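You operate a simulated robot arm through the tools that you are given. There is no shell and no other tool. Be economical: measure what you need, move in short steps, check, and stop when the job is done.

You are at the controls of a simulated robot arm. One attempt, no reset.

TASK
Give the hub nipple two strokes of grease and park the coupler.
Fine: close the valve to pump and open it before the coupler comes off; the other nipples stay dry.

It is judged by the outcome, as a careful person would: the job done as asked, and still so three seconds after it is handed in. It fails if anything else is knocked over, pushed out of place, dropped, spilled or broken.

THE ROBOT
A 7-joint arm with a two-finger parallel gripper, fixed in place. Base frame: the origin is at the foot of the arm, x ahead of it, y to its left, z up; the work surface is at about z = 854. Lengths are in mm, angles in rad, forces in N, time in s.
With the tool pointing down near the work surface it reaches from about 300 to 700 mm from the base axis. Its first joint turns from -1.152 to 1.152 rad. Payload 1.57 kg.
The tool frame sits at the grasp point between the pads (the TCP): z along the fingers, y along the line on which they close. The tips reach 30 mm beyond it. The gripper opens to 110 mm. The fingers are 24 mm wide and 12 mm thick; the gripper's body (48 by 112 mm) begins 78 mm behind the TCP.
Orientation is that of the tool frame in the base frame, as a unit quaternion [w, x, y, z]. With the fingers straight down and closing along the base's y, the tool's x points along the base's -x, its y along +y and its z along -z.

THE INTERFACE
- The arm moves only by the tool send_rows. Its argument "moves" is a list of rows, each a list of 3 entries, a list of its own where there are three numbers: the shift along the tool's x, y, z in mm, then the turn, a rotation vector about the tool's x, y, z in rad, then the opening, from 0 (shut) to 1 (fully open). In form: [[[dx, dy, dz], [rx, ry, rz], fingers], ...]. A call has 1 to 10 rows; each row is the pose to reach, as a shift and turn from the pose commanded when the call began, along the tool's axes at that moment. Rows are played at 5 a second. More than 50 mm and 0.15 rad between two rows, or a gripper value outside its range, and nothing of the call is played. Where a pose cannot be reached the arm comes as near as it can. A force on the tool above 90 N (or 10 N above the force at the start of the call, whichever is more), or a blocked arm, ends the call early, and 0.2 s more pass. The fingers move at their own pace (about 108 mm/s each) and stop on an object; they squeeze with about 42 N. The grip force told is the motor's: it shows also when the fingers shut on nothing. Time passes only in rows, and 0.2 s behind the last, so rows that repeat a pose let the fingers close. The reply holds the time, the measured pose of the TCP, the force on the tool along the base axes, the opening and the grip force, in the units named above and with some noise, and new pictures: "pictures" is both (left out), scene, wrist or none.
- Cameras (640 x 400 px; columns grow to the right, rows downward): "scene" is fixed at [154.3, -381.1, 1403.1]; the picture's right is [0.88, -0.47, 0.00], its down [-0.27, -0.50, -0.82] and it looks along [0.39, 0.73, -0.57] (base axes); focal length 267 px, centre (320, 200). "wrist" rides on the gripper at [70, 16, -141] in the tool frame; the picture's right is [-0.23, 0.97, 0.00], its down [-0.86, -0.20, -0.48] and it looks along [-0.47, -0.11, 0.88] (tool axes); focal length 222 px, centre (320, 200). There is no depth. A picture from a camera that has moved, and an enlarged one, comes with that camera's place and axes in the base frame and with its lens.
- enlarge(camera, box): a new picture of the part [left, top, right, bottom] of that camera's present view, enlarged. The clock stands still meanwhile.
- hand_in(): hands the job in; it is judged then, once.

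Go step by step. Nothing tells you positions but the pictures and the camera data: compare them with the known pose of the tool, close in by small moves and look again before you grip or let go. The budget is 120 turns and 170 pictures, counting those below and the enlarged ones. Unless the task says otherwise, let go and move clear before handing in, and close with one line.

The tools are called after "Call:" by a JSON object that holds its "op" and its "data". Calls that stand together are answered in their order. send_rows: Moves the arm, as the interface text tells. Its arguments: {"type":"object","properties":{"moves":{"type":"array","items":{"type":"array"}},"pictures":{"type":"string","enum":["both","scene","wrist","none"]}},"required":["moves"]} The other tools are called the same way: enlarge (camera, box) takes an enlarged picture of a part of a camera's view; hand_in () hands the job in.

At the start:

```text
time_s: 0.0
ee_pos: [334.9, 14.1, 1218.7]
tcp_rot: [0.0, 0.0, 1.0, 0.0]
ft_force: [0.5, 0.2, -0.1]
finger_gap: 109.9
grasp_force: 0.2
```

scene: 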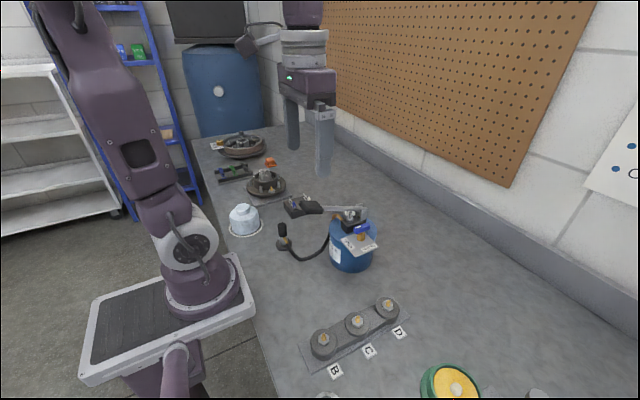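
wrist: 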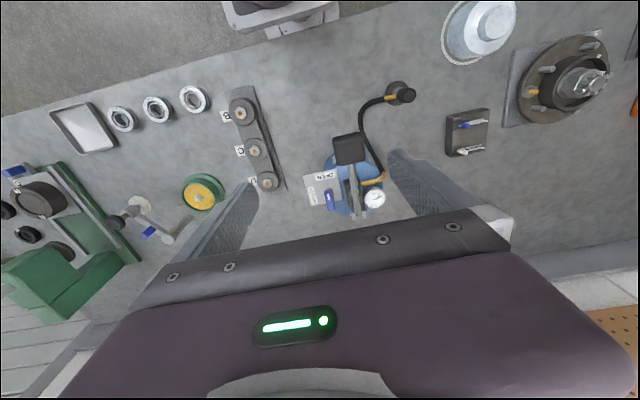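

I see a blue grease pump with a hose and coupler, a block of nipples B, C, D, and a hub at the right. I'll enlarge to read the details.

Call:
{"op": "enlarge", "data": {"camera": "scene", "box": [260, 180, 420, 280]}}

Call:
{"op": "enlarge", "data": {"camera": "wrist", "box": [280, 60, 440, 230]}}

Call:
{"op": "enlarge", "data": {"camera": "wrist", "box": [430, 0, 640, 170]}}

Call:
{"op": "enlarge", "data": {"camera": "scene", "box": [190, 120, 320, 240]}}

Call:
{"op": "enlarge", "data": {"camera": "scene", "box": [290, 280, 430, 390]}}

```text
4.00 times, centred on (340, 230) of scene
camera zoom: at [154.3, -381.1, 1403.1], right [0.88, -0.47, 0.0], down [-0.27, -0.5, -0.82], along [0.39, 0.73, -0.57], focal length 1069 px, centre (240, 80)
```

zoom: 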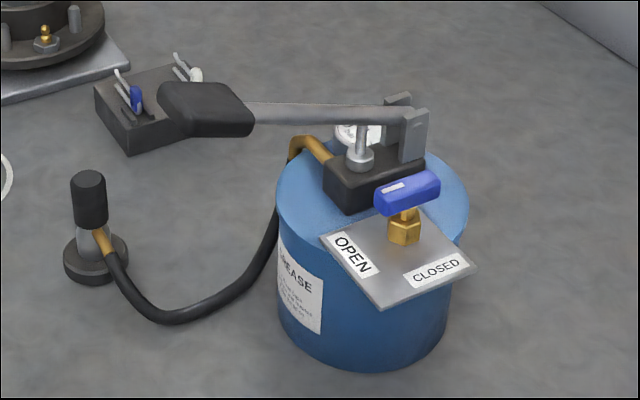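

```text
2.35 times, centred on (360, 145) of wrist
camera zoom: at [267.2, 29.4, 1360.1], right [0.23, 0.97, 0.0], down [0.86, -0.2, 0.48], along [0.47, -0.11, -0.88], focal length 523 px, centre (226, 329)
```

zoom: 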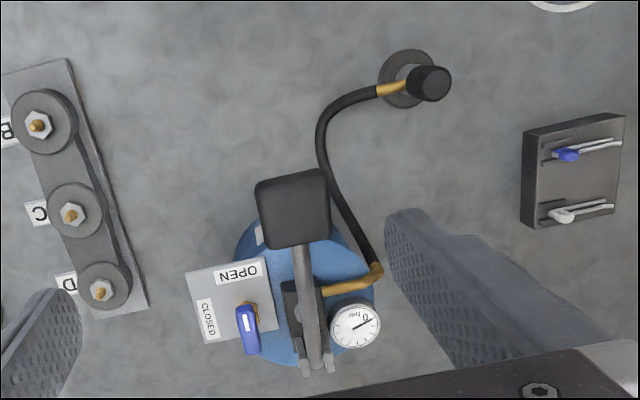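

```text
2.35 times, centred on (535, 85) of wrist
camera zoom: at [267.2, 29.4, 1360.1], right [0.23, 0.97, 0.0], down [0.86, -0.2, 0.48], along [0.47, -0.11, -0.88], focal length 523 px, centre (-186, 471)
```

zoom: 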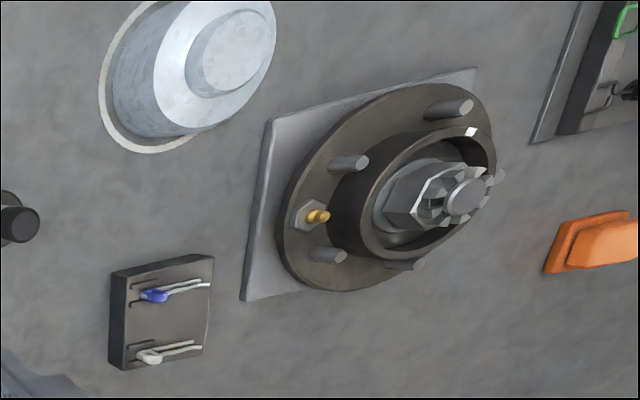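

```text
3.33 times, centred on (255, 180) of scene
camera zoom: at [154.3, -381.1, 1403.1], right [0.88, -0.47, 0.0], down [-0.27, -0.5, -0.82], along [0.39, 0.73, -0.57], focal length 891 px, centre (537, 267)
```

zoom: 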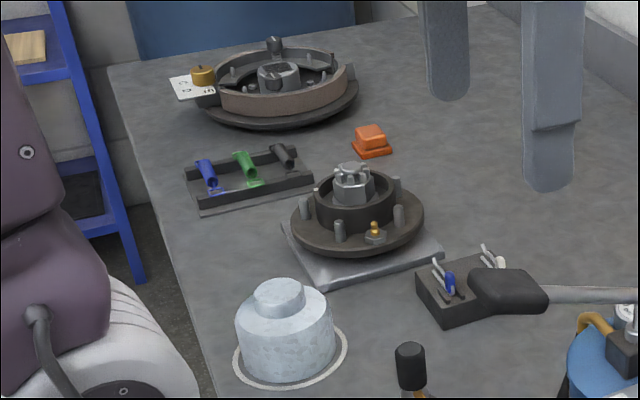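

```text
3.64 times, centred on (360, 335) of scene
camera zoom: at [154.3, -381.1, 1403.1], right [0.88, -0.47, 0.0], down [-0.27, -0.5, -0.82], along [0.39, 0.73, -0.57], focal length 972 px, centre (174, -291)
```

zoom: 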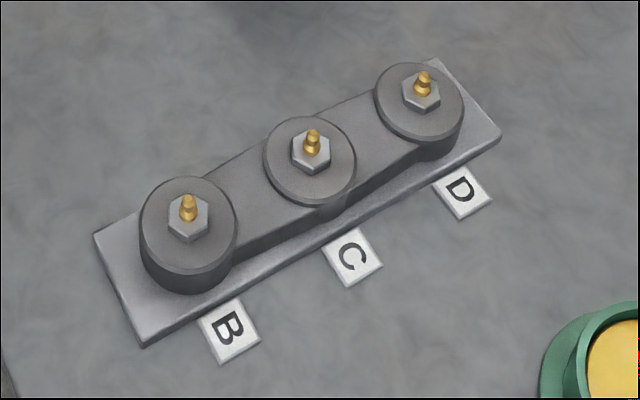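

The hub nipple appears to be near (382, 417, 890), and the parked coupler near (326, 172) with its top at about z 930. I'll move above the coupler for a closer look.

Call:
{"op": "send_rows", "data": {"moves": [[[0, 30, 20], [0, 0, 0], 1], [[0, 60, 40], [0, 0, 0], 1], [[0, 90, 60], [0, 0, 0], 1], [[5, 120, 80], [0, 0, 0], 1], [[8, 145, 100], [0, 0, 0], 1], [[9, 158, 118], [0, 0, 0], 1], [[9, 158, 118], [0, 0, 0], 1]]}}

```text
time_s: 1.6
ee_pos: [326.2, 172.5, 1101.0]
tcp_rot: [-0.001, 0.001, 1.0, 0.0]
ft_force: [-0.5, 0.2, 0.8]
finger_gap: 109.9
grasp_force: 0.0
camera wrist: at [258.8, 188.0, 1241.2], right [0.23, 0.97, 0.0], down [0.86, -0.2, 0.48], along [0.47, -0.11, -0.88], focal length 222 px, centre (320, 200)
```

scene: 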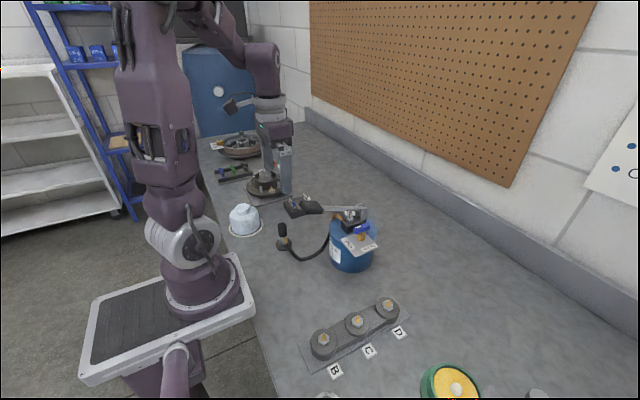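
wrist: 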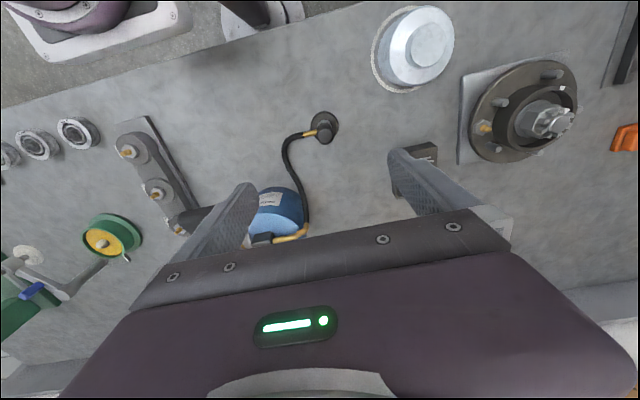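

Call:
{"op": "enlarge", "data": {"camera": "wrist", "box": [270, 90, 370, 250]}}

Call:
{"op": "enlarge", "data": {"camera": "wrist", "box": [440, 40, 600, 180]}}

```text
2.50 times, centred on (320, 170) of wrist
camera zoom: at [258.8, 188.0, 1241.2], right [0.23, 0.97, 0.0], down [0.86, -0.2, 0.48], along [0.47, -0.11, -0.88], focal length 555 px, centre (320, 275)
```

zoom: 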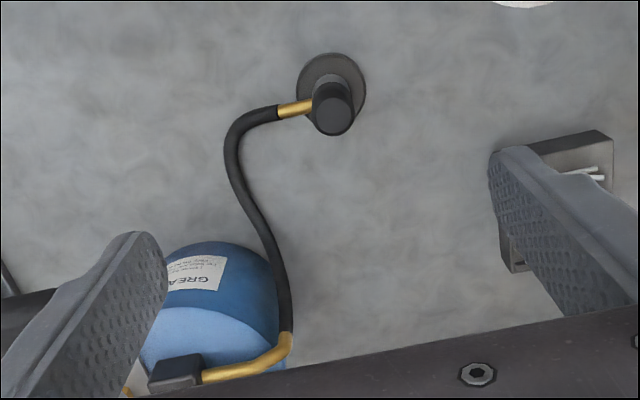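

```text
2.86 times, centred on (520, 110) of wrist
camera zoom: at [258.8, 188.0, 1241.2], right [0.23, 0.97, 0.0], down [0.86, -0.2, 0.48], along [0.47, -0.11, -0.88], focal length 635 px, centre (-251, 457)
```

zoom: 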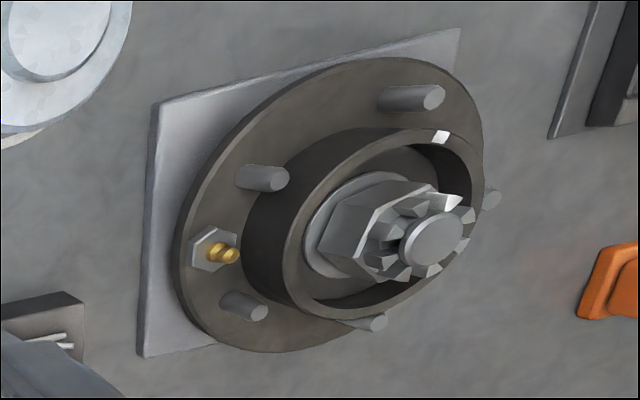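

The coupler stands at about (325, 180), and its hose leaves toward -y, so I should grip it along x. I'll turn the gripper by -90° about its axis above the coupler.

Call:
{"op": "send_rows", "data": {"moves": [[[0, 1, 0], [0, 0, -0.149], 1], [[0, 2, 0], [0, 0, -0.298], 1], [[0, 3, 0], [0, 0, -0.447], 1], [[0, 4, 0], [0, 0, -0.596], 1], [[0, 5, 0], [0, 0, -0.745], 1], [[0, 6, 0], [0, 0, -0.894], 1], [[1, 7, 0], [0, 0, -1.043], 1], [[1, 7, 0], [0, 0, -1.192], 1], [[1, 7, 0], [0, 0, -1.341], 1], [[1, 7, 0], [0, 0, -1.49], 1]], "pictures": "none"}}

Call:
{"op": "send_rows", "data": {"moves": [[[0, 0, 0], [0, 0, -0.081], 1], [[0, 0, 20], [0, 0, -0.081], 1], [[0, 0, 50], [0, 0, -0.081], 1], [[0, 0, 50], [0, 0, -0.081], 1]], "pictures": "wrist"}}

```text
time_s: 3.8
ee_pos: [325.7, 179.0, 1101.4]
tcp_rot: [0.0, -0.679, 0.734, 0.0]
ft_force: [-0.4, -0.5, 0.0]
finger_gap: 110.1
grasp_force: 0.1
```

```text
time_s: 4.8
ee_pos: [326.5, 179.2, 1050.4]
tcp_rot: [0.0, -0.707, 0.707, 0.0]
ft_force: [0.7, -0.3, 0.5]
finger_gap: 110.4
grasp_force: 0.0
camera wrist: at [312.5, 108.4, 1192.5], right [-0.97, 0.23, 0.0], down [0.2, 0.86, 0.48], along [0.11, 0.47, -0.88], focal length 222 px, centre (320, 200)
```

wrist: 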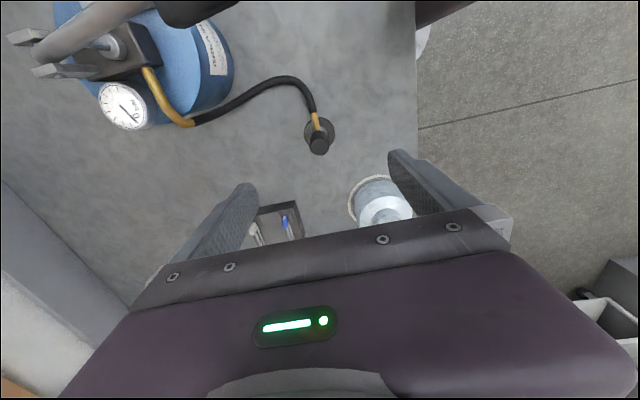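

Call:
{"op": "enlarge", "data": {"camera": "wrist", "box": [270, 90, 370, 170]}}

Call:
{"op": "enlarge", "data": {"camera": "wrist", "box": [0, 0, 260, 150]}}

```text
5.00 times, centred on (320, 130) of wrist
camera zoom: at [312.5, 108.4, 1192.5], right [-0.97, 0.23, 0.0], down [0.2, 0.86, 0.48], along [0.11, 0.47, -0.88], focal length 1111 px, centre (320, 550)
```

zoom: 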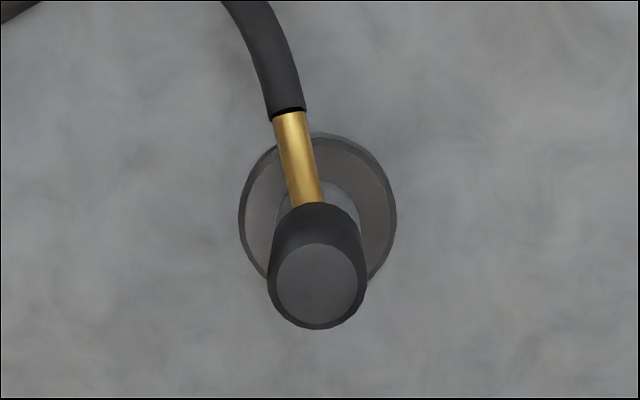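

```text
2.46 times, centred on (130, 75) of wrist
camera zoom: at [312.5, 108.4, 1192.5], right [-0.97, 0.23, 0.0], down [0.2, 0.86, 0.48], along [0.11, 0.47, -0.88], focal length 547 px, centre (788, 508)
```

zoom: 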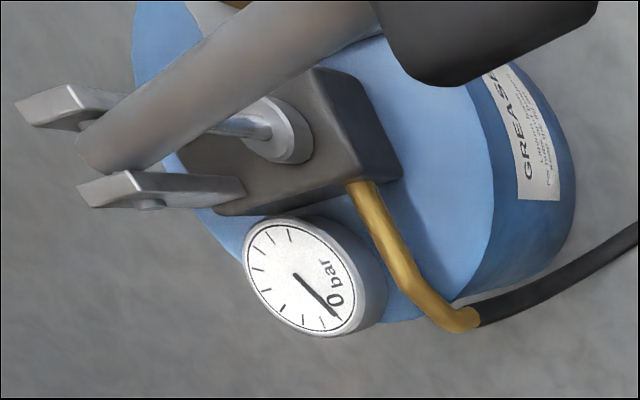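

The coupler is nearly centred under the tool. I'll go down to just above it with the fingers half open and check again.

Call:
{"op": "send_rows", "data": {"moves": [[[0, -0.5, 25], [0, 0, 0], 0.6], [[0, -1, 50], [0, 0, 0], 0.55], [[0.5, -1, 75], [0, 0, 0], 0.55], [[0.5, -1, 82], [0, 0, 0], 0.55], [[0.5, -1, 82], [0, 0, 0], 0.55]]}}

```text
time_s: 6.0
ee_pos: [327.3, 179.3, 970.3]
tcp_rot: [0.001, -0.707, 0.707, 0.001]
ft_force: [-0.5, -0.2, -0.3]
finger_gap: 60.3
grasp_force: 0.1
camera wrist: at [312.6, 108.7, 1111.4], right [-0.97, 0.23, 0.0], down [0.2, 0.85, 0.48], along [0.11, 0.47, -0.88], focal length 222 px, centre (320, 200)
```

scene: 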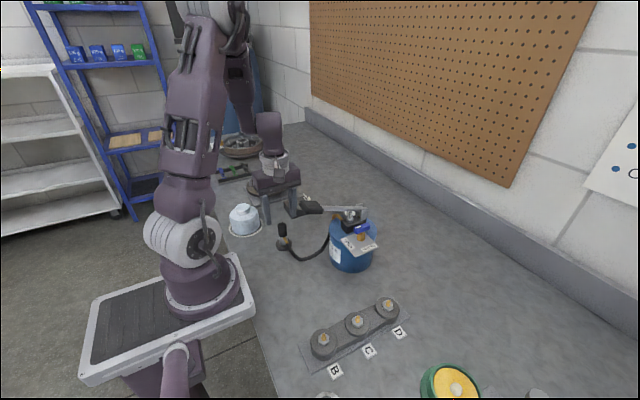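
wrist: 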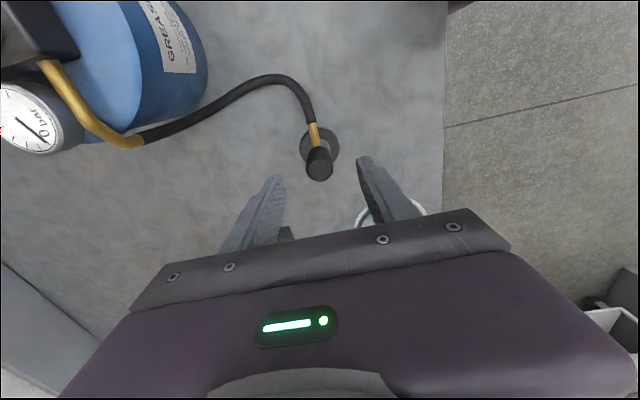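

Call:
{"op": "enlarge", "data": {"camera": "wrist", "box": [240, 100, 400, 220]}}

Call:
{"op": "enlarge", "data": {"camera": "scene", "box": [230, 170, 350, 270]}}

```text
3.33 times, centred on (320, 160) of wrist
camera zoom: at [312.6, 108.7, 1111.4], right [-0.97, 0.23, 0.0], down [0.2, 0.85, 0.48], along [0.11, 0.47, -0.88], focal length 740 px, centre (320, 333)
```

zoom: 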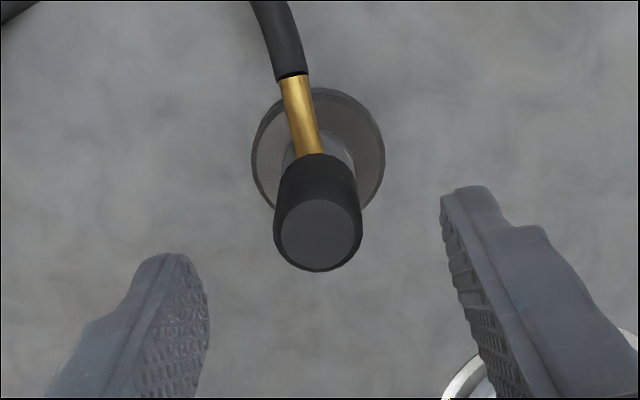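

```text
4.00 times, centred on (290, 220) of scene
camera zoom: at [154.3, -381.1, 1403.1], right [0.88, -0.47, 0.0], down [-0.27, -0.5, -0.82], along [0.39, 0.73, -0.57], focal length 1069 px, centre (440, 120)
```

zoom: 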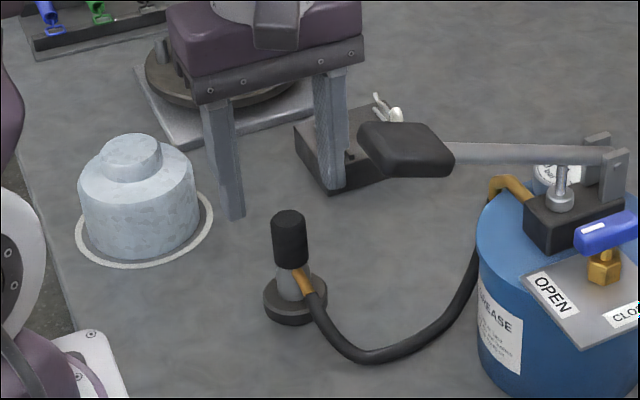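

Both cameras agree on the coupler at about (328, 179), with the grip between z 883 and z 922. I'll descend to z 905 and close.

Call:
{"op": "send_rows", "data": {"moves": [[[0, -0.5, 20], [0, 0, 0], 0.55], [[0, -0.5, 40], [0, 0, 0], 0.55], [[0, -0.5, 55], [0, 0, 0], 0.55], [[0, -0.5, 65], [0, 0, 0], 0.55], [[0, -0.5, 65], [0, 0, 0], 0.55]]}}

```text
time_s: 7.2
ee_pos: [327.6, 178.0, 904.3]
tcp_rot: [-0.001, -0.707, 0.707, 0.0]
ft_force: [0.0, 0.4, 0.1]
finger_gap: 60.3
grasp_force: 0.0
camera wrist: at [312.6, 107.6, 1045.3], right [-0.97, 0.23, 0.0], down [0.2, 0.86, 0.48], along [0.11, 0.47, -0.88], focal length 222 px, centre (320, 200)
```

scene: 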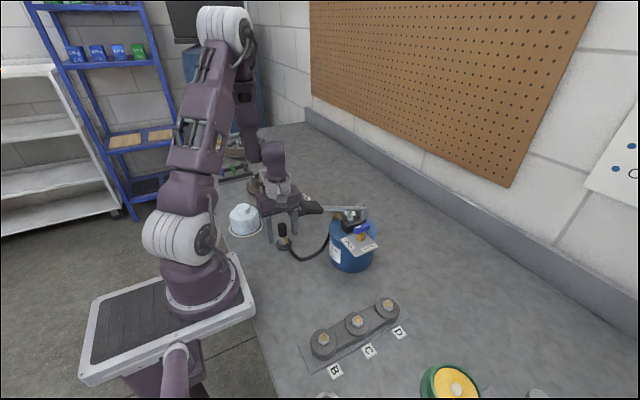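
wrist: 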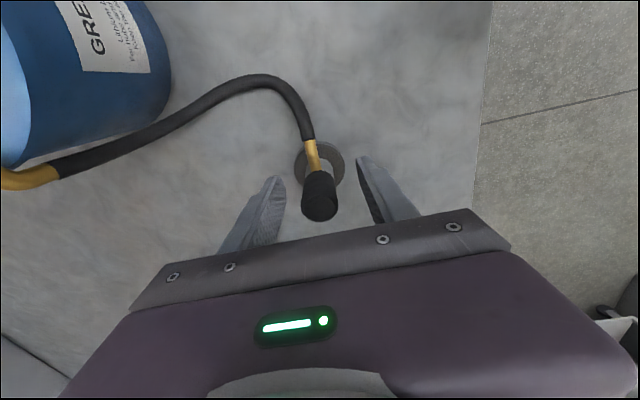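

Call:
{"op": "enlarge", "data": {"camera": "wrist", "box": [240, 110, 400, 240]}}

Call:
{"op": "enlarge", "data": {"camera": "scene", "box": [230, 170, 350, 270]}}

```text
3.08 times, centred on (320, 175) of wrist
camera zoom: at [312.6, 107.6, 1045.3], right [-0.97, 0.23, 0.0], down [0.2, 0.86, 0.48], along [0.11, 0.47, -0.88], focal length 684 px, centre (320, 277)
```

zoom: 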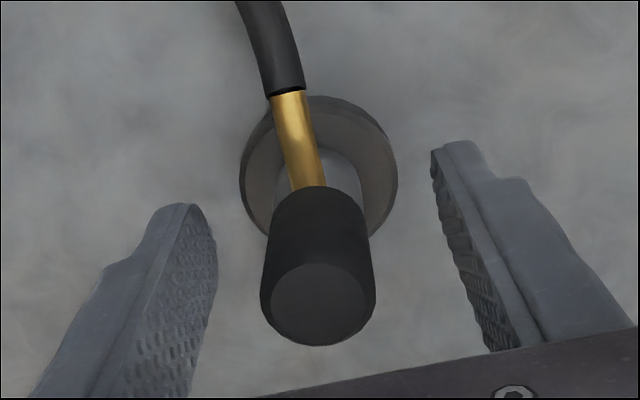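

```text
4.00 times, centred on (290, 220) of scene
camera zoom: at [154.3, -381.1, 1403.1], right [0.88, -0.47, 0.0], down [-0.27, -0.5, -0.82], along [0.39, 0.73, -0.57], focal length 1069 px, centre (440, 120)
```

zoom: 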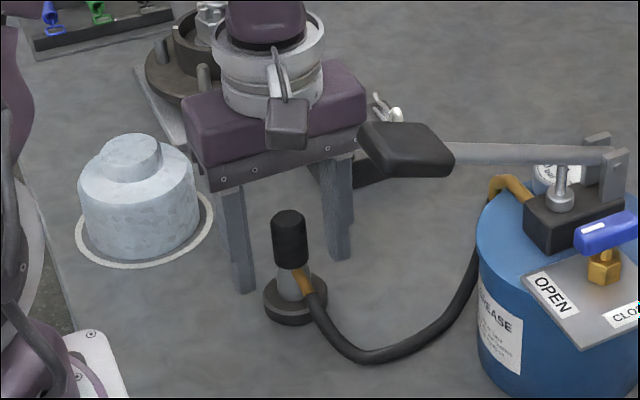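

The grip sits between the pads, so I'm closing now.

Call:
{"op": "send_rows", "data": {"moves": [[[0, 0, 0], [0, 0, 0], 0.3], [[0, 0, 0], [0, 0, 0], 0.1], [[0, 0, 0], [0, 0, 0], 0], [[0, 0, 0], [0, 0, 0], 0], [[0, 0, 0], [0, 0, 0], 0]], "pictures": "wrist"}}

```text
time_s: 8.4
ee_pos: [326.8, 179.3, 905.4]
tcp_rot: [0.0, 0.707, -0.707, 0.0]
ft_force: [-0.2, 0.0, 0.1]
finger_gap: 24.0
grasp_force: 36.6
camera wrist: at [312.6, 107.7, 1045.5], right [-0.97, 0.23, 0.0], down [0.2, 0.86, 0.48], along [0.11, 0.47, -0.88], focal length 222 px, centre (320, 200)
```

wrist: 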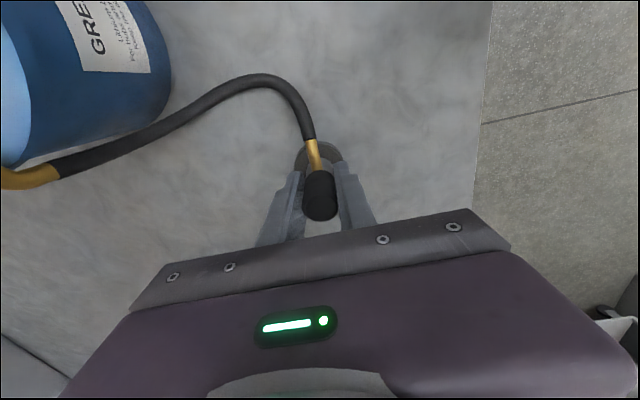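

Gripped at a 24 mm gap. I'll lift it straight up gently.

Call:
{"op": "send_rows", "data": {"moves": [[[0, 0, -8], [0, 0, 0], 0], [[0, 0, -20], [0, 0, 0], 0], [[0, 0, -40], [0, 0, 0], 0], [[0, 0, -65], [0, 0, 0], 0], [[0, 0, -90], [0, 0, 0], 0], [[0, 0, -90], [0, 0, 0], 0]]}}

Call:
{"op": "enlarge", "data": {"camera": "scene", "box": [230, 120, 390, 270]}}

```text
time_s: 9.8
ee_pos: [325.8, 178.7, 992.7]
tcp_rot: [0.0, 0.707, -0.707, 0.0]
ft_force: [0.1, 1.0, -0.8]
finger_gap: 23.9
grasp_force: 36.1
camera wrist: at [310.5, 107.2, 1134.2], right [-0.97, 0.23, 0.0], down [0.2, 0.85, 0.48], along [0.11, 0.47, -0.88], focal length 222 px, centre (320, 200)
```

scene: 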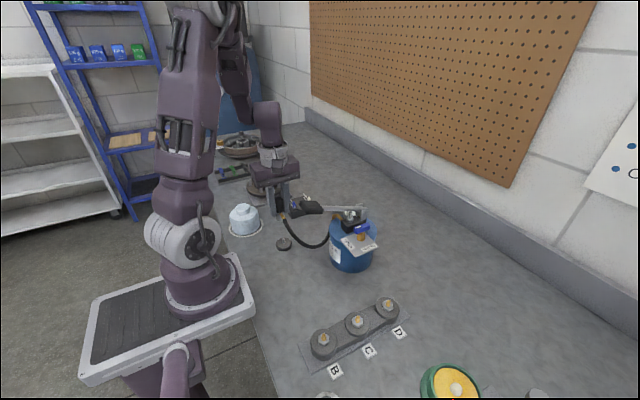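
wrist: 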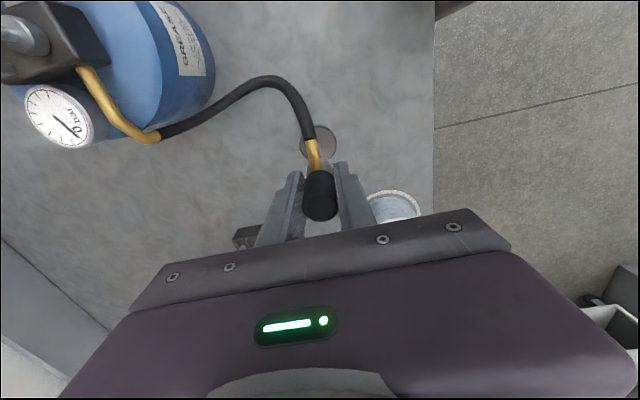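

```text
2.67 times, centred on (310, 195) of scene
camera zoom: at [154.3, -381.1, 1403.1], right [0.88, -0.47, 0.0], down [-0.27, -0.5, -0.82], along [0.39, 0.73, -0.57], focal length 712 px, centre (347, 213)
```

zoom: 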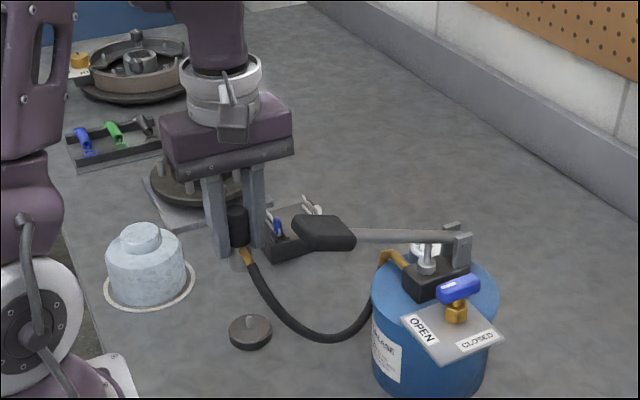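

The coupler came free of its post. I'll carry it high toward the hub, stopping a little short for a look.

Call:
{"op": "send_rows", "data": {"moves": [[[-15, -5, -10], [0, 0, 0], 0], [[-45, -13, -20], [0, 0, 0], 0], [[-80, -22, -25], [0, 0, 0], 0], [[-115, -32, -25], [0, 0, 0], 0], [[-150, -42, -25], [0, 0, 0], 0], [[-180, -49, -22], [0, 0, 0], 0], [[-205, -54, -20], [0, 0, 0], 0], [[-215, -54, -20], [0, 0, 0], 0], [[-215, -54, -20], [0, 0, 0], 0]]}}

Call:
{"op": "enlarge", "data": {"camera": "wrist", "box": [220, 90, 440, 240]}}

Call:
{"op": "enlarge", "data": {"camera": "scene", "box": [200, 110, 340, 220]}}

```text
time_s: 11.8
ee_pos: [381.0, 393.8, 1014.1]
tcp_rot: [0.0, -0.707, 0.707, 0.0]
ft_force: [-0.1, -0.2, -0.9]
finger_gap: 24.2
grasp_force: 36.1
camera wrist: at [366.5, 322.9, 1155.3], right [-0.97, 0.23, 0.0], down [0.2, 0.86, 0.48], along [0.11, 0.47, -0.88], focal length 222 px, centre (320, 200)
```

scene: 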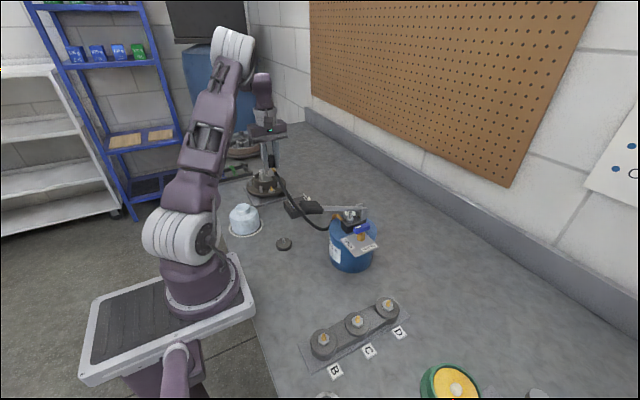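
wrist: 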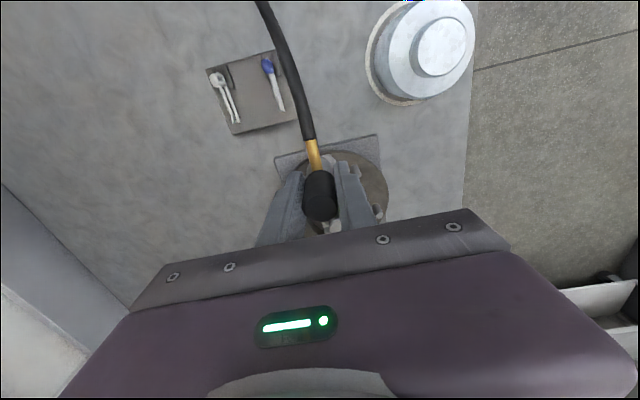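

```text
2.67 times, centred on (330, 165) of wrist
camera zoom: at [366.5, 322.9, 1155.3], right [-0.97, 0.23, 0.0], down [0.2, 0.86, 0.48], along [0.11, 0.47, -0.88], focal length 592 px, centre (293, 293)
```

zoom: 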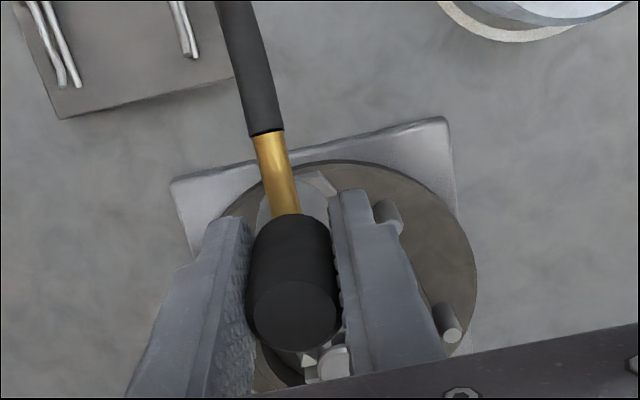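

```text
3.64 times, centred on (270, 165) of scene
camera zoom: at [154.3, -381.1, 1403.1], right [0.88, -0.47, 0.0], down [-0.27, -0.5, -0.82], along [0.39, 0.73, -0.57], focal length 972 px, centre (502, 327)
```

zoom: 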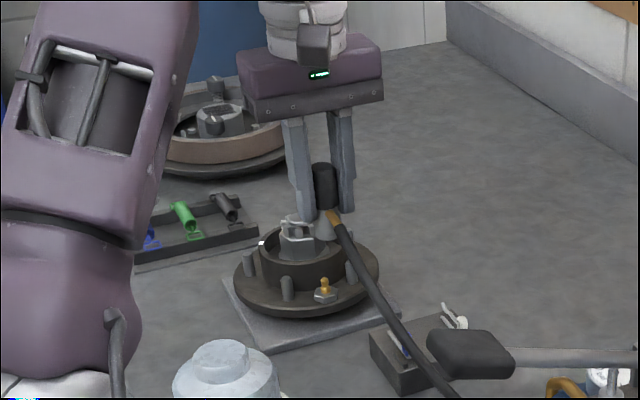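

The coupler hides the nipple in the wrist view, so I'll step sideways to measure the nipple.

Call:
{"op": "send_rows", "data": {"moves": [[[0, 30, 0], [0, 0, 0], 0], [[0, 60, 0], [0, 0, 0], 0], [[0, 60, 0], [0, 0, 0], 0]], "pictures": "wrist"}}

Call:
{"op": "enlarge", "data": {"camera": "wrist", "box": [180, 80, 380, 230]}}

Call:
{"op": "enlarge", "data": {"camera": "scene", "box": [230, 140, 310, 220]}}

```text
time_s: 12.6
ee_pos: [320.2, 394.1, 1014.1]
tcp_rot: [0.0, -0.707, 0.707, 0.0]
ft_force: [-1.2, -0.4, -1.0]
finger_gap: 24.1
grasp_force: 36.1
camera wrist: at [305.7, 323.7, 1155.6], right [-0.97, 0.23, 0.0], down [0.2, 0.85, 0.48], along [0.11, 0.47, -0.88], focal length 222 px, centre (320, 200)
```

wrist: 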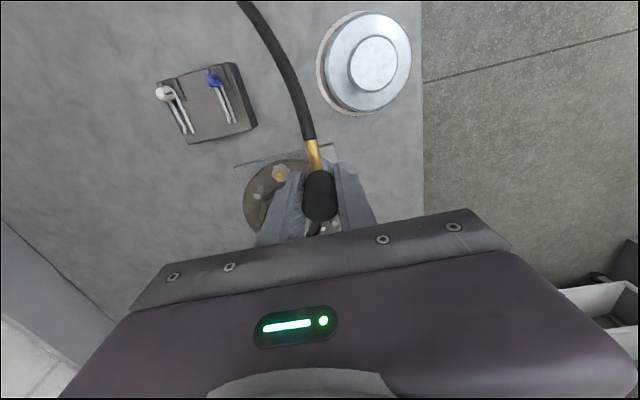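

```text
2.67 times, centred on (280, 155) of wrist
camera zoom: at [305.7, 323.7, 1155.6], right [-0.97, 0.23, 0.0], down [0.2, 0.85, 0.48], along [0.11, 0.47, -0.88], focal length 592 px, centre (427, 320)
```

zoom: 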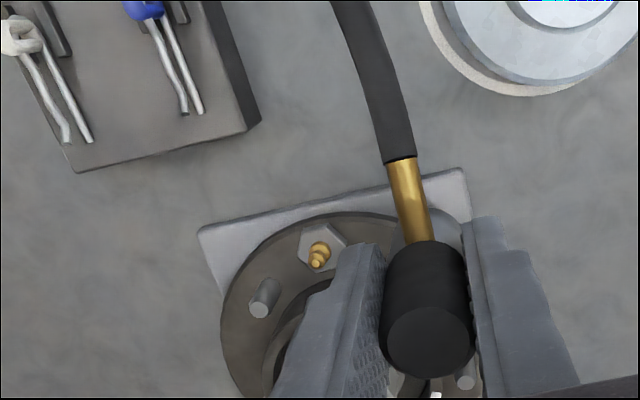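

```text
5.00 times, centred on (270, 180) of scene
camera zoom: at [154.3, -381.1, 1403.1], right [0.88, -0.47, 0.0], down [-0.27, -0.5, -0.82], along [0.39, 0.73, -0.57], focal length 1336 px, centre (570, 300)
```

zoom: 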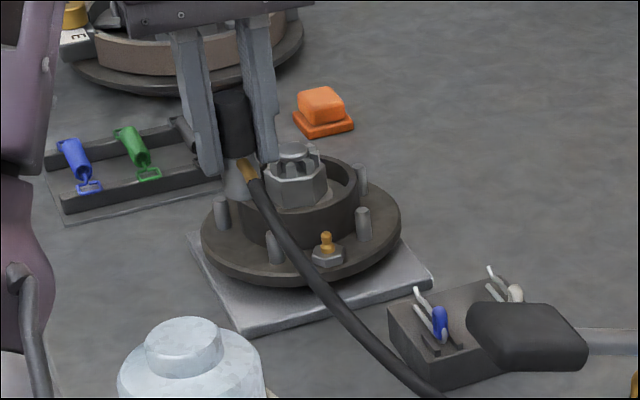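

I place the nipple tip near (380.5, 420, 898). I'll move over it and go down partway to compare it with the nozzle.

Call:
{"op": "send_rows", "data": {"moves": [[[-10, -25, 0], [0, 0, 0], 0], [[-20, -50, 0], [0, 0, 0], 0], [[-26, -60.3, 0], [0, 0, 0], 0], [[-26, -60.3, 15], [0, 0, 0], 0], [[-26, -60.3, 30], [0, 0, 0], 0], [[-26, -60.3, 40], [0, 0, 0], 0], [[-26, -60.3, 40], [0, 0, 0], 0]], "pictures": "wrist"}}

Call:
{"op": "enlarge", "data": {"camera": "wrist", "box": [240, 100, 400, 240]}}

Call:
{"op": "enlarge", "data": {"camera": "scene", "box": [235, 145, 305, 205]}}

```text
time_s: 14.2
ee_pos: [382.2, 418.8, 974.1]
tcp_rot: [0.0, -0.707, 0.707, 0.0]
ft_force: [-0.5, 0.0, -1.8]
finger_gap: 24.2
grasp_force: 36.3
camera wrist: at [367.0, 349.1, 1115.1], right [-0.97, 0.23, 0.0], down [0.2, 0.86, 0.48], along [0.11, 0.47, -0.88], focal length 222 px, centre (320, 200)
```

wrist: 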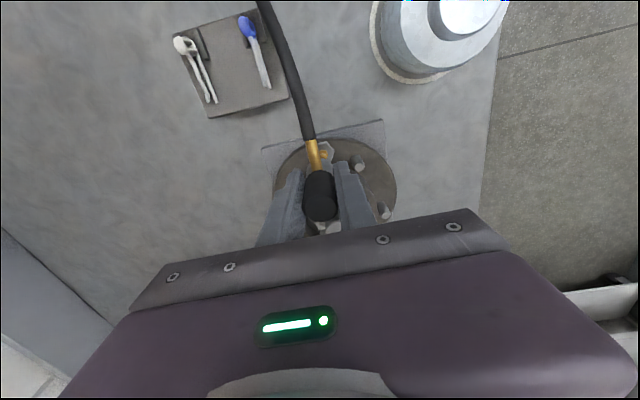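

```text
2.86 times, centred on (320, 170) of wrist
camera zoom: at [367.0, 349.1, 1115.1], right [-0.97, 0.23, 0.0], down [0.2, 0.86, 0.48], along [0.11, 0.47, -0.88], focal length 635 px, centre (320, 286)
```

zoom: 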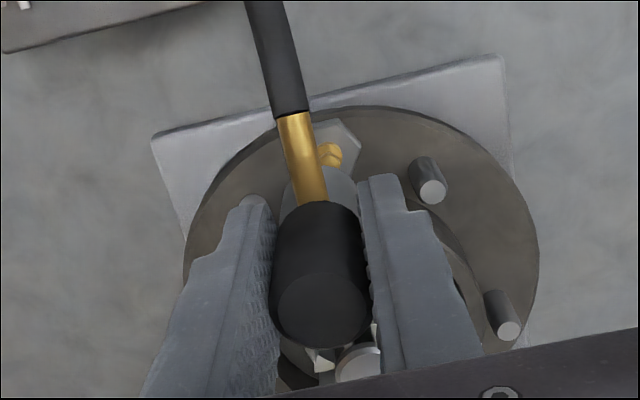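

```text
6.67 times, centred on (270, 175) of scene
camera zoom: at [154.3, -381.1, 1403.1], right [0.88, -0.47, 0.0], down [-0.27, -0.5, -0.82], along [0.39, 0.73, -0.57], focal length 1781 px, centre (653, 367)
```

zoom: 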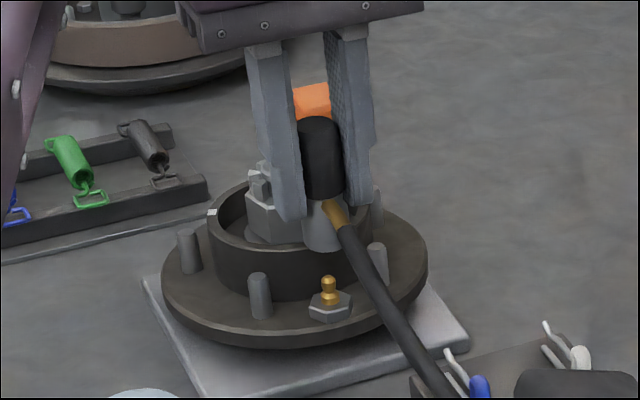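

The nipple's edge shows it may be a few mm off to -x and -y. I'll back up and over for a clear measurement of it.

Call:
{"op": "send_rows", "data": {"moves": [[[0, 0, -15], [0, 0, 0], 0], [[0, 0, -30], [0, 0, 0], 0], [[-15, 0, -30], [0, 0, 0], 0], [[-30, 0, -30], [0, 0, 0], 0], [[-30, 0, -30], [0, 0, 0], 0]], "pictures": "wrist"}}

Call:
{"op": "enlarge", "data": {"camera": "wrist", "box": [270, 90, 370, 190]}}

```text
time_s: 15.4
ee_pos: [381.9, 448.4, 1003.1]
tcp_rot: [0.0, -0.707, 0.707, 0.0]
ft_force: [-0.2, 0.0, -2.7]
finger_gap: 24.1
grasp_force: 36.3
camera wrist: at [366.7, 377.8, 1144.1], right [-0.97, 0.23, 0.0], down [0.2, 0.86, 0.48], along [0.11, 0.47, -0.88], focal length 222 px, centre (320, 200)
```

wrist: 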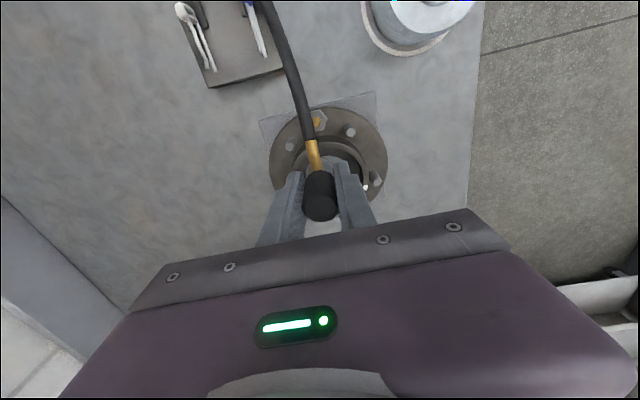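

```text
4.00 times, centred on (320, 140) of wrist
camera zoom: at [366.7, 377.8, 1144.1], right [-0.97, 0.23, 0.0], down [0.2, 0.86, 0.48], along [0.11, 0.47, -0.88], focal length 888 px, centre (320, 440)
```

zoom: 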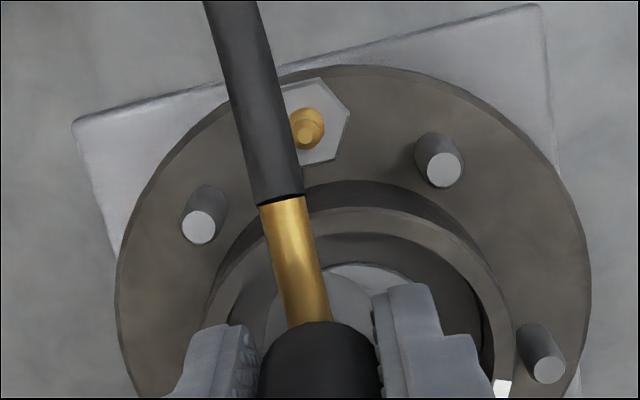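

From two wrist shots I solve the nipple at about (379.3, 418, 900). I'll go over it with a small correction and look again.

Call:
{"op": "send_rows", "data": {"moves": [[[15, 1.2, 0], [0, 0, 0], 0], [[32, 2.4, 0], [0, 0, 0], 0], [[32, 2.4, 15], [0, 0, 0], 0], [[32, 2.4, 30], [0, 0, 0], 0], [[32, 2.4, 38], [0, 0, 0], 0], [[32, 2.4, 38], [0, 0, 0], 0]], "pictures": "wrist"}}

Call:
{"op": "enlarge", "data": {"camera": "wrist", "box": [270, 110, 370, 230]}}

Call:
{"op": "enlarge", "data": {"camera": "scene", "box": [245, 155, 295, 200]}}

```text
time_s: 16.8
ee_pos: [377.9, 417.2, 965.4]
tcp_rot: [0.0, 0.708, -0.707, -0.001]
ft_force: [0.0, 0.0, -1.4]
finger_gap: 24.0
grasp_force: 35.8
camera wrist: at [363.7, 346.6, 1105.8], right [-0.97, 0.23, 0.0], down [0.2, 0.86, 0.48], along [0.11, 0.47, -0.88], focal length 222 px, centre (320, 200)
```

wrist: 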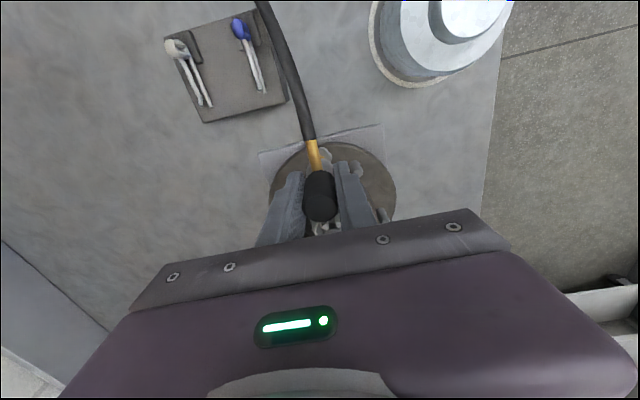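

```text
3.33 times, centred on (320, 170) of wrist
camera zoom: at [363.7, 346.6, 1105.8], right [-0.97, 0.23, 0.0], down [0.2, 0.86, 0.48], along [0.11, 0.47, -0.88], focal length 740 px, centre (320, 300)
```

zoom: 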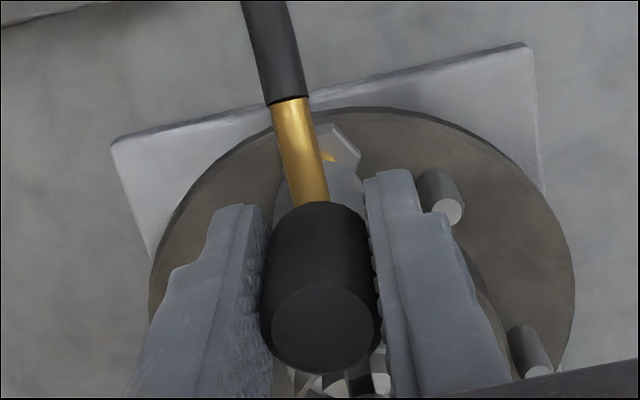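

```text
8.89 times, centred on (270, 178) of scene
camera zoom: at [154.3, -381.1, 1403.1], right [0.88, -0.47, 0.0], down [-0.27, -0.5, -0.82], along [0.39, 0.73, -0.57], focal length 2375 px, centre (764, 400)
```

zoom: 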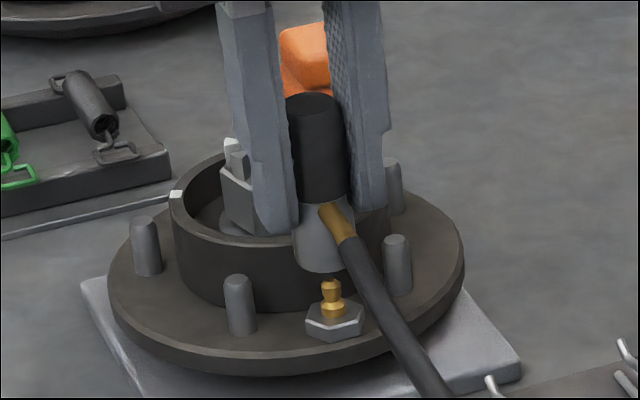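

The nozzle is lined up about 10 mm above the nipple tip. I'll descend slowly and watch the force.

Call:
{"op": "send_rows", "data": {"moves": [[[0.7, 0.3, 4], [0, 0, 0], 0], [[0.7, 0.3, 8], [0, 0, 0], 0], [[0.7, 0.3, 11], [0, 0, 0], 0], [[0.7, 0.3, 11], [0, 0, 0], 0]], "pictures": "none"}}

Call:
{"op": "enlarge", "data": {"camera": "scene", "box": [245, 155, 295, 200]}}

Call:
{"op": "enlarge", "data": {"camera": "wrist", "box": [270, 110, 370, 230]}}

```text
time_s: 17.8
ee_pos: [379.3, 416.4, 953.6]
tcp_rot: [0.0, 0.707, -0.707, 0.0]
ft_force: [-0.1, -0.8, -2.3]
finger_gap: 24.1
grasp_force: 35.9
```

```text
8.89 times, centred on (270, 178) of scene
camera zoom: at [154.3, -381.1, 1403.1], right [0.88, -0.47, 0.0], down [-0.27, -0.5, -0.82], along [0.39, 0.73, -0.57], focal length 2375 px, centre (764, 400)
```

zoom: 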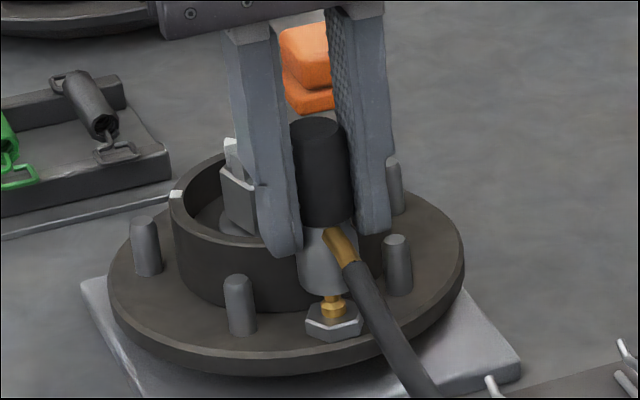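

```text
3.33 times, centred on (320, 170) of wrist
camera zoom: at [363.8, 345.9, 1095.4], right [-0.97, 0.23, 0.0], down [0.2, 0.86, 0.48], along [0.11, 0.47, -0.88], focal length 740 px, centre (320, 300)
```

zoom: 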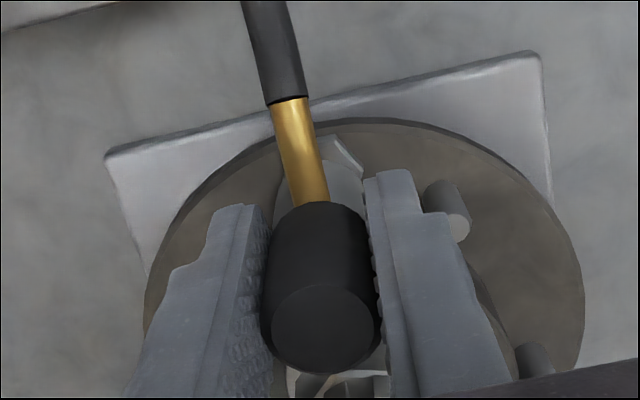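

Call:
{"op": "send_rows", "data": {"moves": [[[0, 0, 2], [0, 0, 0], 0], [[0, 0, 4], [0, 0, 0], 0], [[0, 0, 6], [0, 0, 0], 0], [[0, 0, 6], [0, 0, 0], 0]], "pictures": "none"}}

Call:
{"op": "enlarge", "data": {"camera": "scene", "box": [245, 155, 295, 200]}}

```text
time_s: 18.8
ee_pos: [379.3, 417.4, 948.9]
tcp_rot: [0.001, -0.707, 0.707, 0.0]
ft_force: [0.8, 0.0, -2.4]
finger_gap: 24.3
grasp_force: 36.2
```

```text
8.89 times, centred on (270, 178) of scene
camera zoom: at [154.3, -381.1, 1403.1], right [0.88, -0.47, 0.0], down [-0.27, -0.5, -0.82], along [0.39, 0.73, -0.57], focal length 2375 px, centre (764, 400)
```

zoom: 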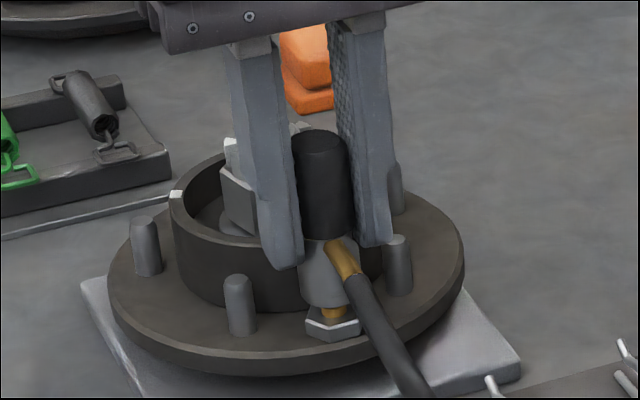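

Call:
{"op": "send_rows", "data": {"moves": [[[0, 0, 2], [0, 0, 0], 0], [[0, 0, 4], [0, 0, 0], 0], [[0, 0, 6], [0, 0, 0], 0], [[0, 0, 6], [0, 0, 0], 0]], "pictures": "wrist"}}

Call:
{"op": "enlarge", "data": {"camera": "scene", "box": [245, 155, 295, 200]}}

```text
time_s: 19.8
ee_pos: [377.1, 416.8, 943.4]
tcp_rot: [0.0, -0.707, 0.707, 0.0]
ft_force: [-0.6, 0.0, -1.3]
finger_gap: 24.1
grasp_force: 37.1
camera wrist: at [363.6, 346.2, 1084.1], right [-0.97, 0.23, 0.0], down [0.2, 0.86, 0.48], along [0.11, 0.47, -0.88], focal length 222 px, centre (320, 200)
```

wrist: 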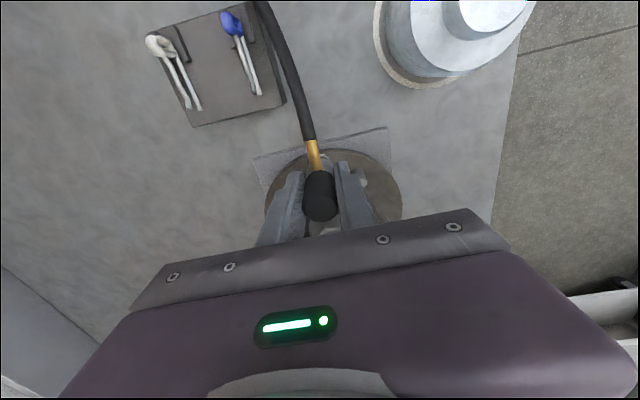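

```text
8.89 times, centred on (270, 178) of scene
camera zoom: at [154.3, -381.1, 1403.1], right [0.88, -0.47, 0.0], down [-0.27, -0.5, -0.82], along [0.39, 0.73, -0.57], focal length 2375 px, centre (764, 400)
```

zoom: 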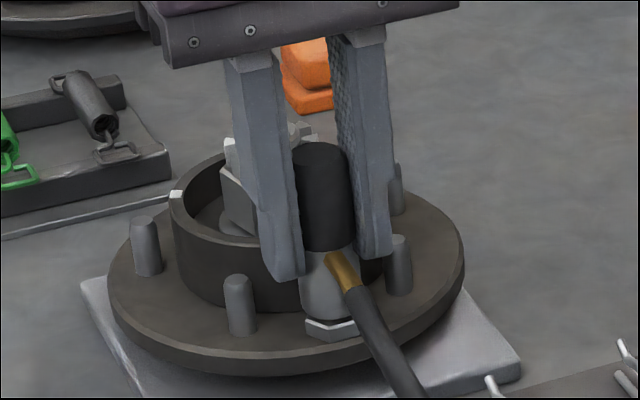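

Call:
{"op": "send_rows", "data": {"moves": [[[0, 0, 1.5], [0, 0, 0], 0], [[0, 0, 3], [0, 0, 0], 0], [[0, 0, 4], [0, 0, 0], 0], [[0, 0, 4], [0, 0, 0], 0]], "pictures": "none"}}

Call:
{"op": "enlarge", "data": {"camera": "scene", "box": [245, 155, 295, 200]}}

```text
time_s: 20.8
ee_pos: [378.3, 417.6, 940.1]
tcp_rot: [-0.001, 0.708, -0.707, 0.0]
ft_force: [-4.5, -5.5, 25.4]
finger_gap: 24.3
grasp_force: 36.2
```

```text
8.89 times, centred on (270, 178) of scene
camera zoom: at [153.8, -381.6, 1403.0], right [0.88, -0.47, 0.0], down [-0.26, -0.5, -0.82], along [0.39, 0.73, -0.57], focal length 2375 px, centre (764, 400)
```

zoom: 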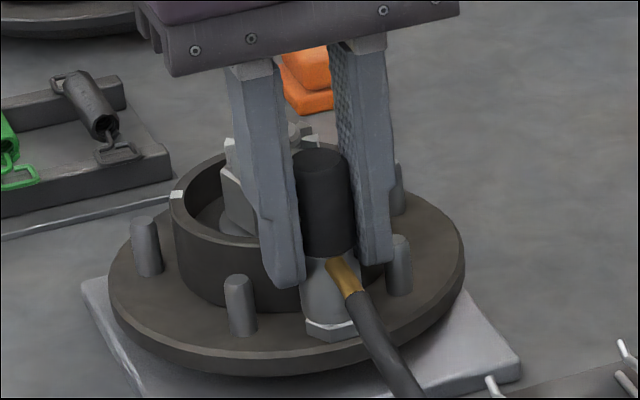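

Contact at 25 N: the nozzle meets the nipple's hex. I'll press slightly further to make sure it clicks on.

Call:
{"op": "send_rows", "data": {"moves": [[[0, 0, 1], [0, 0, 0], 0], [[0, 0, 2], [0, 0, 0], 0], [[0, 0, 3], [0, 0, 0], 0], [[0, 0, 3], [0, 0, 0], 0]], "pictures": "none"}}

Call:
{"op": "enlarge", "data": {"camera": "scene", "box": [245, 155, 295, 200]}}

```text
time_s: 21.8
ee_pos: [378.4, 416.3, 938.2]
tcp_rot: [0.003, -0.707, 0.708, 0.0]
ft_force: [-5.0, 1.0, 48.5]
finger_gap: 23.9
grasp_force: 35.5
```

```text
8.89 times, centred on (270, 178) of scene
camera zoom: at [153.6, -381.8, 1402.9], right [0.88, -0.47, 0.0], down [-0.26, -0.5, -0.82], along [0.39, 0.73, -0.57], focal length 2375 px, centre (764, 400)
```

zoom: 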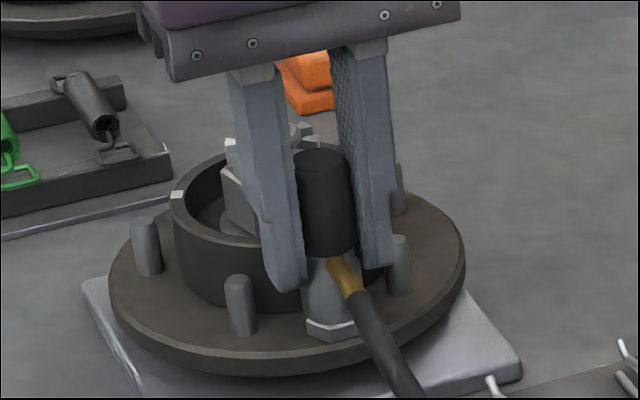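

It's seated against the hex. I'll relax the push and test with a tiny upward tug.

Call:
{"op": "send_rows", "data": {"moves": [[[0, 0, -2], [0, 0, 0], 0], [[0, 0, -4], [0, 0, 0], 0], [[0, 0, -5], [0, 0, 0], 0], [[0, 0, -5], [0, 0, 0], 0]], "pictures": "none"}}

```text
time_s: 22.8
ee_pos: [378.9, 417.4, 940.3]
tcp_rot: [0.001, 0.707, -0.707, 0.0]
ft_force: [0.8, 0.2, -1.3]
finger_gap: 24.1
grasp_force: 36.0
```

Call:
{"op": "send_rows", "data": {"moves": [[[0, 0, -1], [0, 0, 0], 0], [[0, 0, -2], [0, 0, 0], 0], [[0, 0, -2], [0, 0, 0], 0]], "pictures": "none"}}

```text
time_s: 23.6
ee_pos: [377.8, 416.2, 943.2]
tcp_rot: [0.0, 0.707, -0.707, -0.001]
ft_force: [0.3, 1.0, -1.2]
finger_gap: 24.2
grasp_force: 36.1
```

No latch resistance, so it is likely a plain push-fit sleeve. I'll lower it back to light contact and open the fingers a little, then look.

Call:
{"op": "send_rows", "data": {"moves": [[[0, 0, 2], [0, 0, 0], 0], [[0, 0, 4], [0, 0, 0], 0], [[0, 0, 4.5], [0, 0, 0], 0], [[0, 0, 4.5], [0, 0, 0], 0.3], [[0, 0, 4.5], [0, 0, 0], 0.36], [[0, 0, 4.5], [0, 0, 0], 0.36]], "pictures": "wrist"}}

Call:
{"op": "enlarge", "data": {"camera": "scene", "box": [245, 155, 295, 200]}}

```text
time_s: 25.0
ee_pos: [378.1, 416.7, 937.7]
tcp_rot: [-0.001, -0.707, 0.707, 0.001]
ft_force: [0.4, 0.6, 0.3]
finger_gap: 39.3
grasp_force: 0.1
camera wrist: at [363.6, 346.3, 1079.7], right [-0.97, 0.23, 0.0], down [0.2, 0.86, 0.48], along [0.11, 0.47, -0.88], focal length 222 px, centre (320, 200)
```

wrist: 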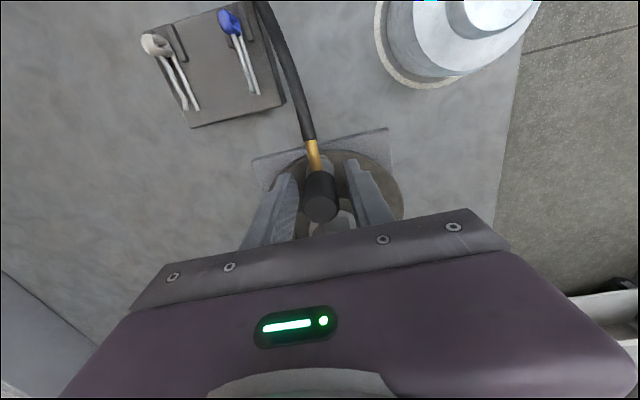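

```text
8.89 times, centred on (270, 178) of scene
camera zoom: at [154.3, -381.1, 1403.1], right [0.88, -0.47, 0.0], down [-0.27, -0.5, -0.82], along [0.39, 0.73, -0.57], focal length 2375 px, centre (764, 400)
```

zoom: 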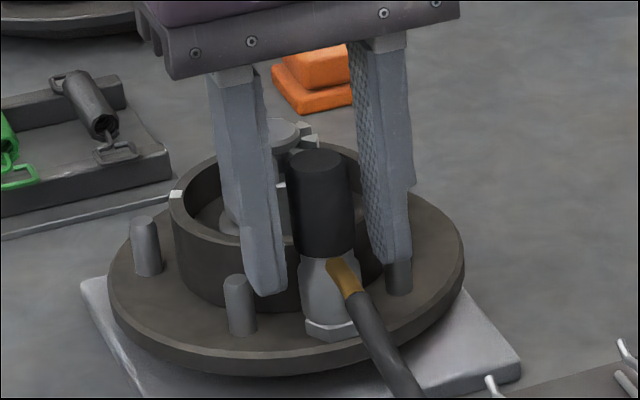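

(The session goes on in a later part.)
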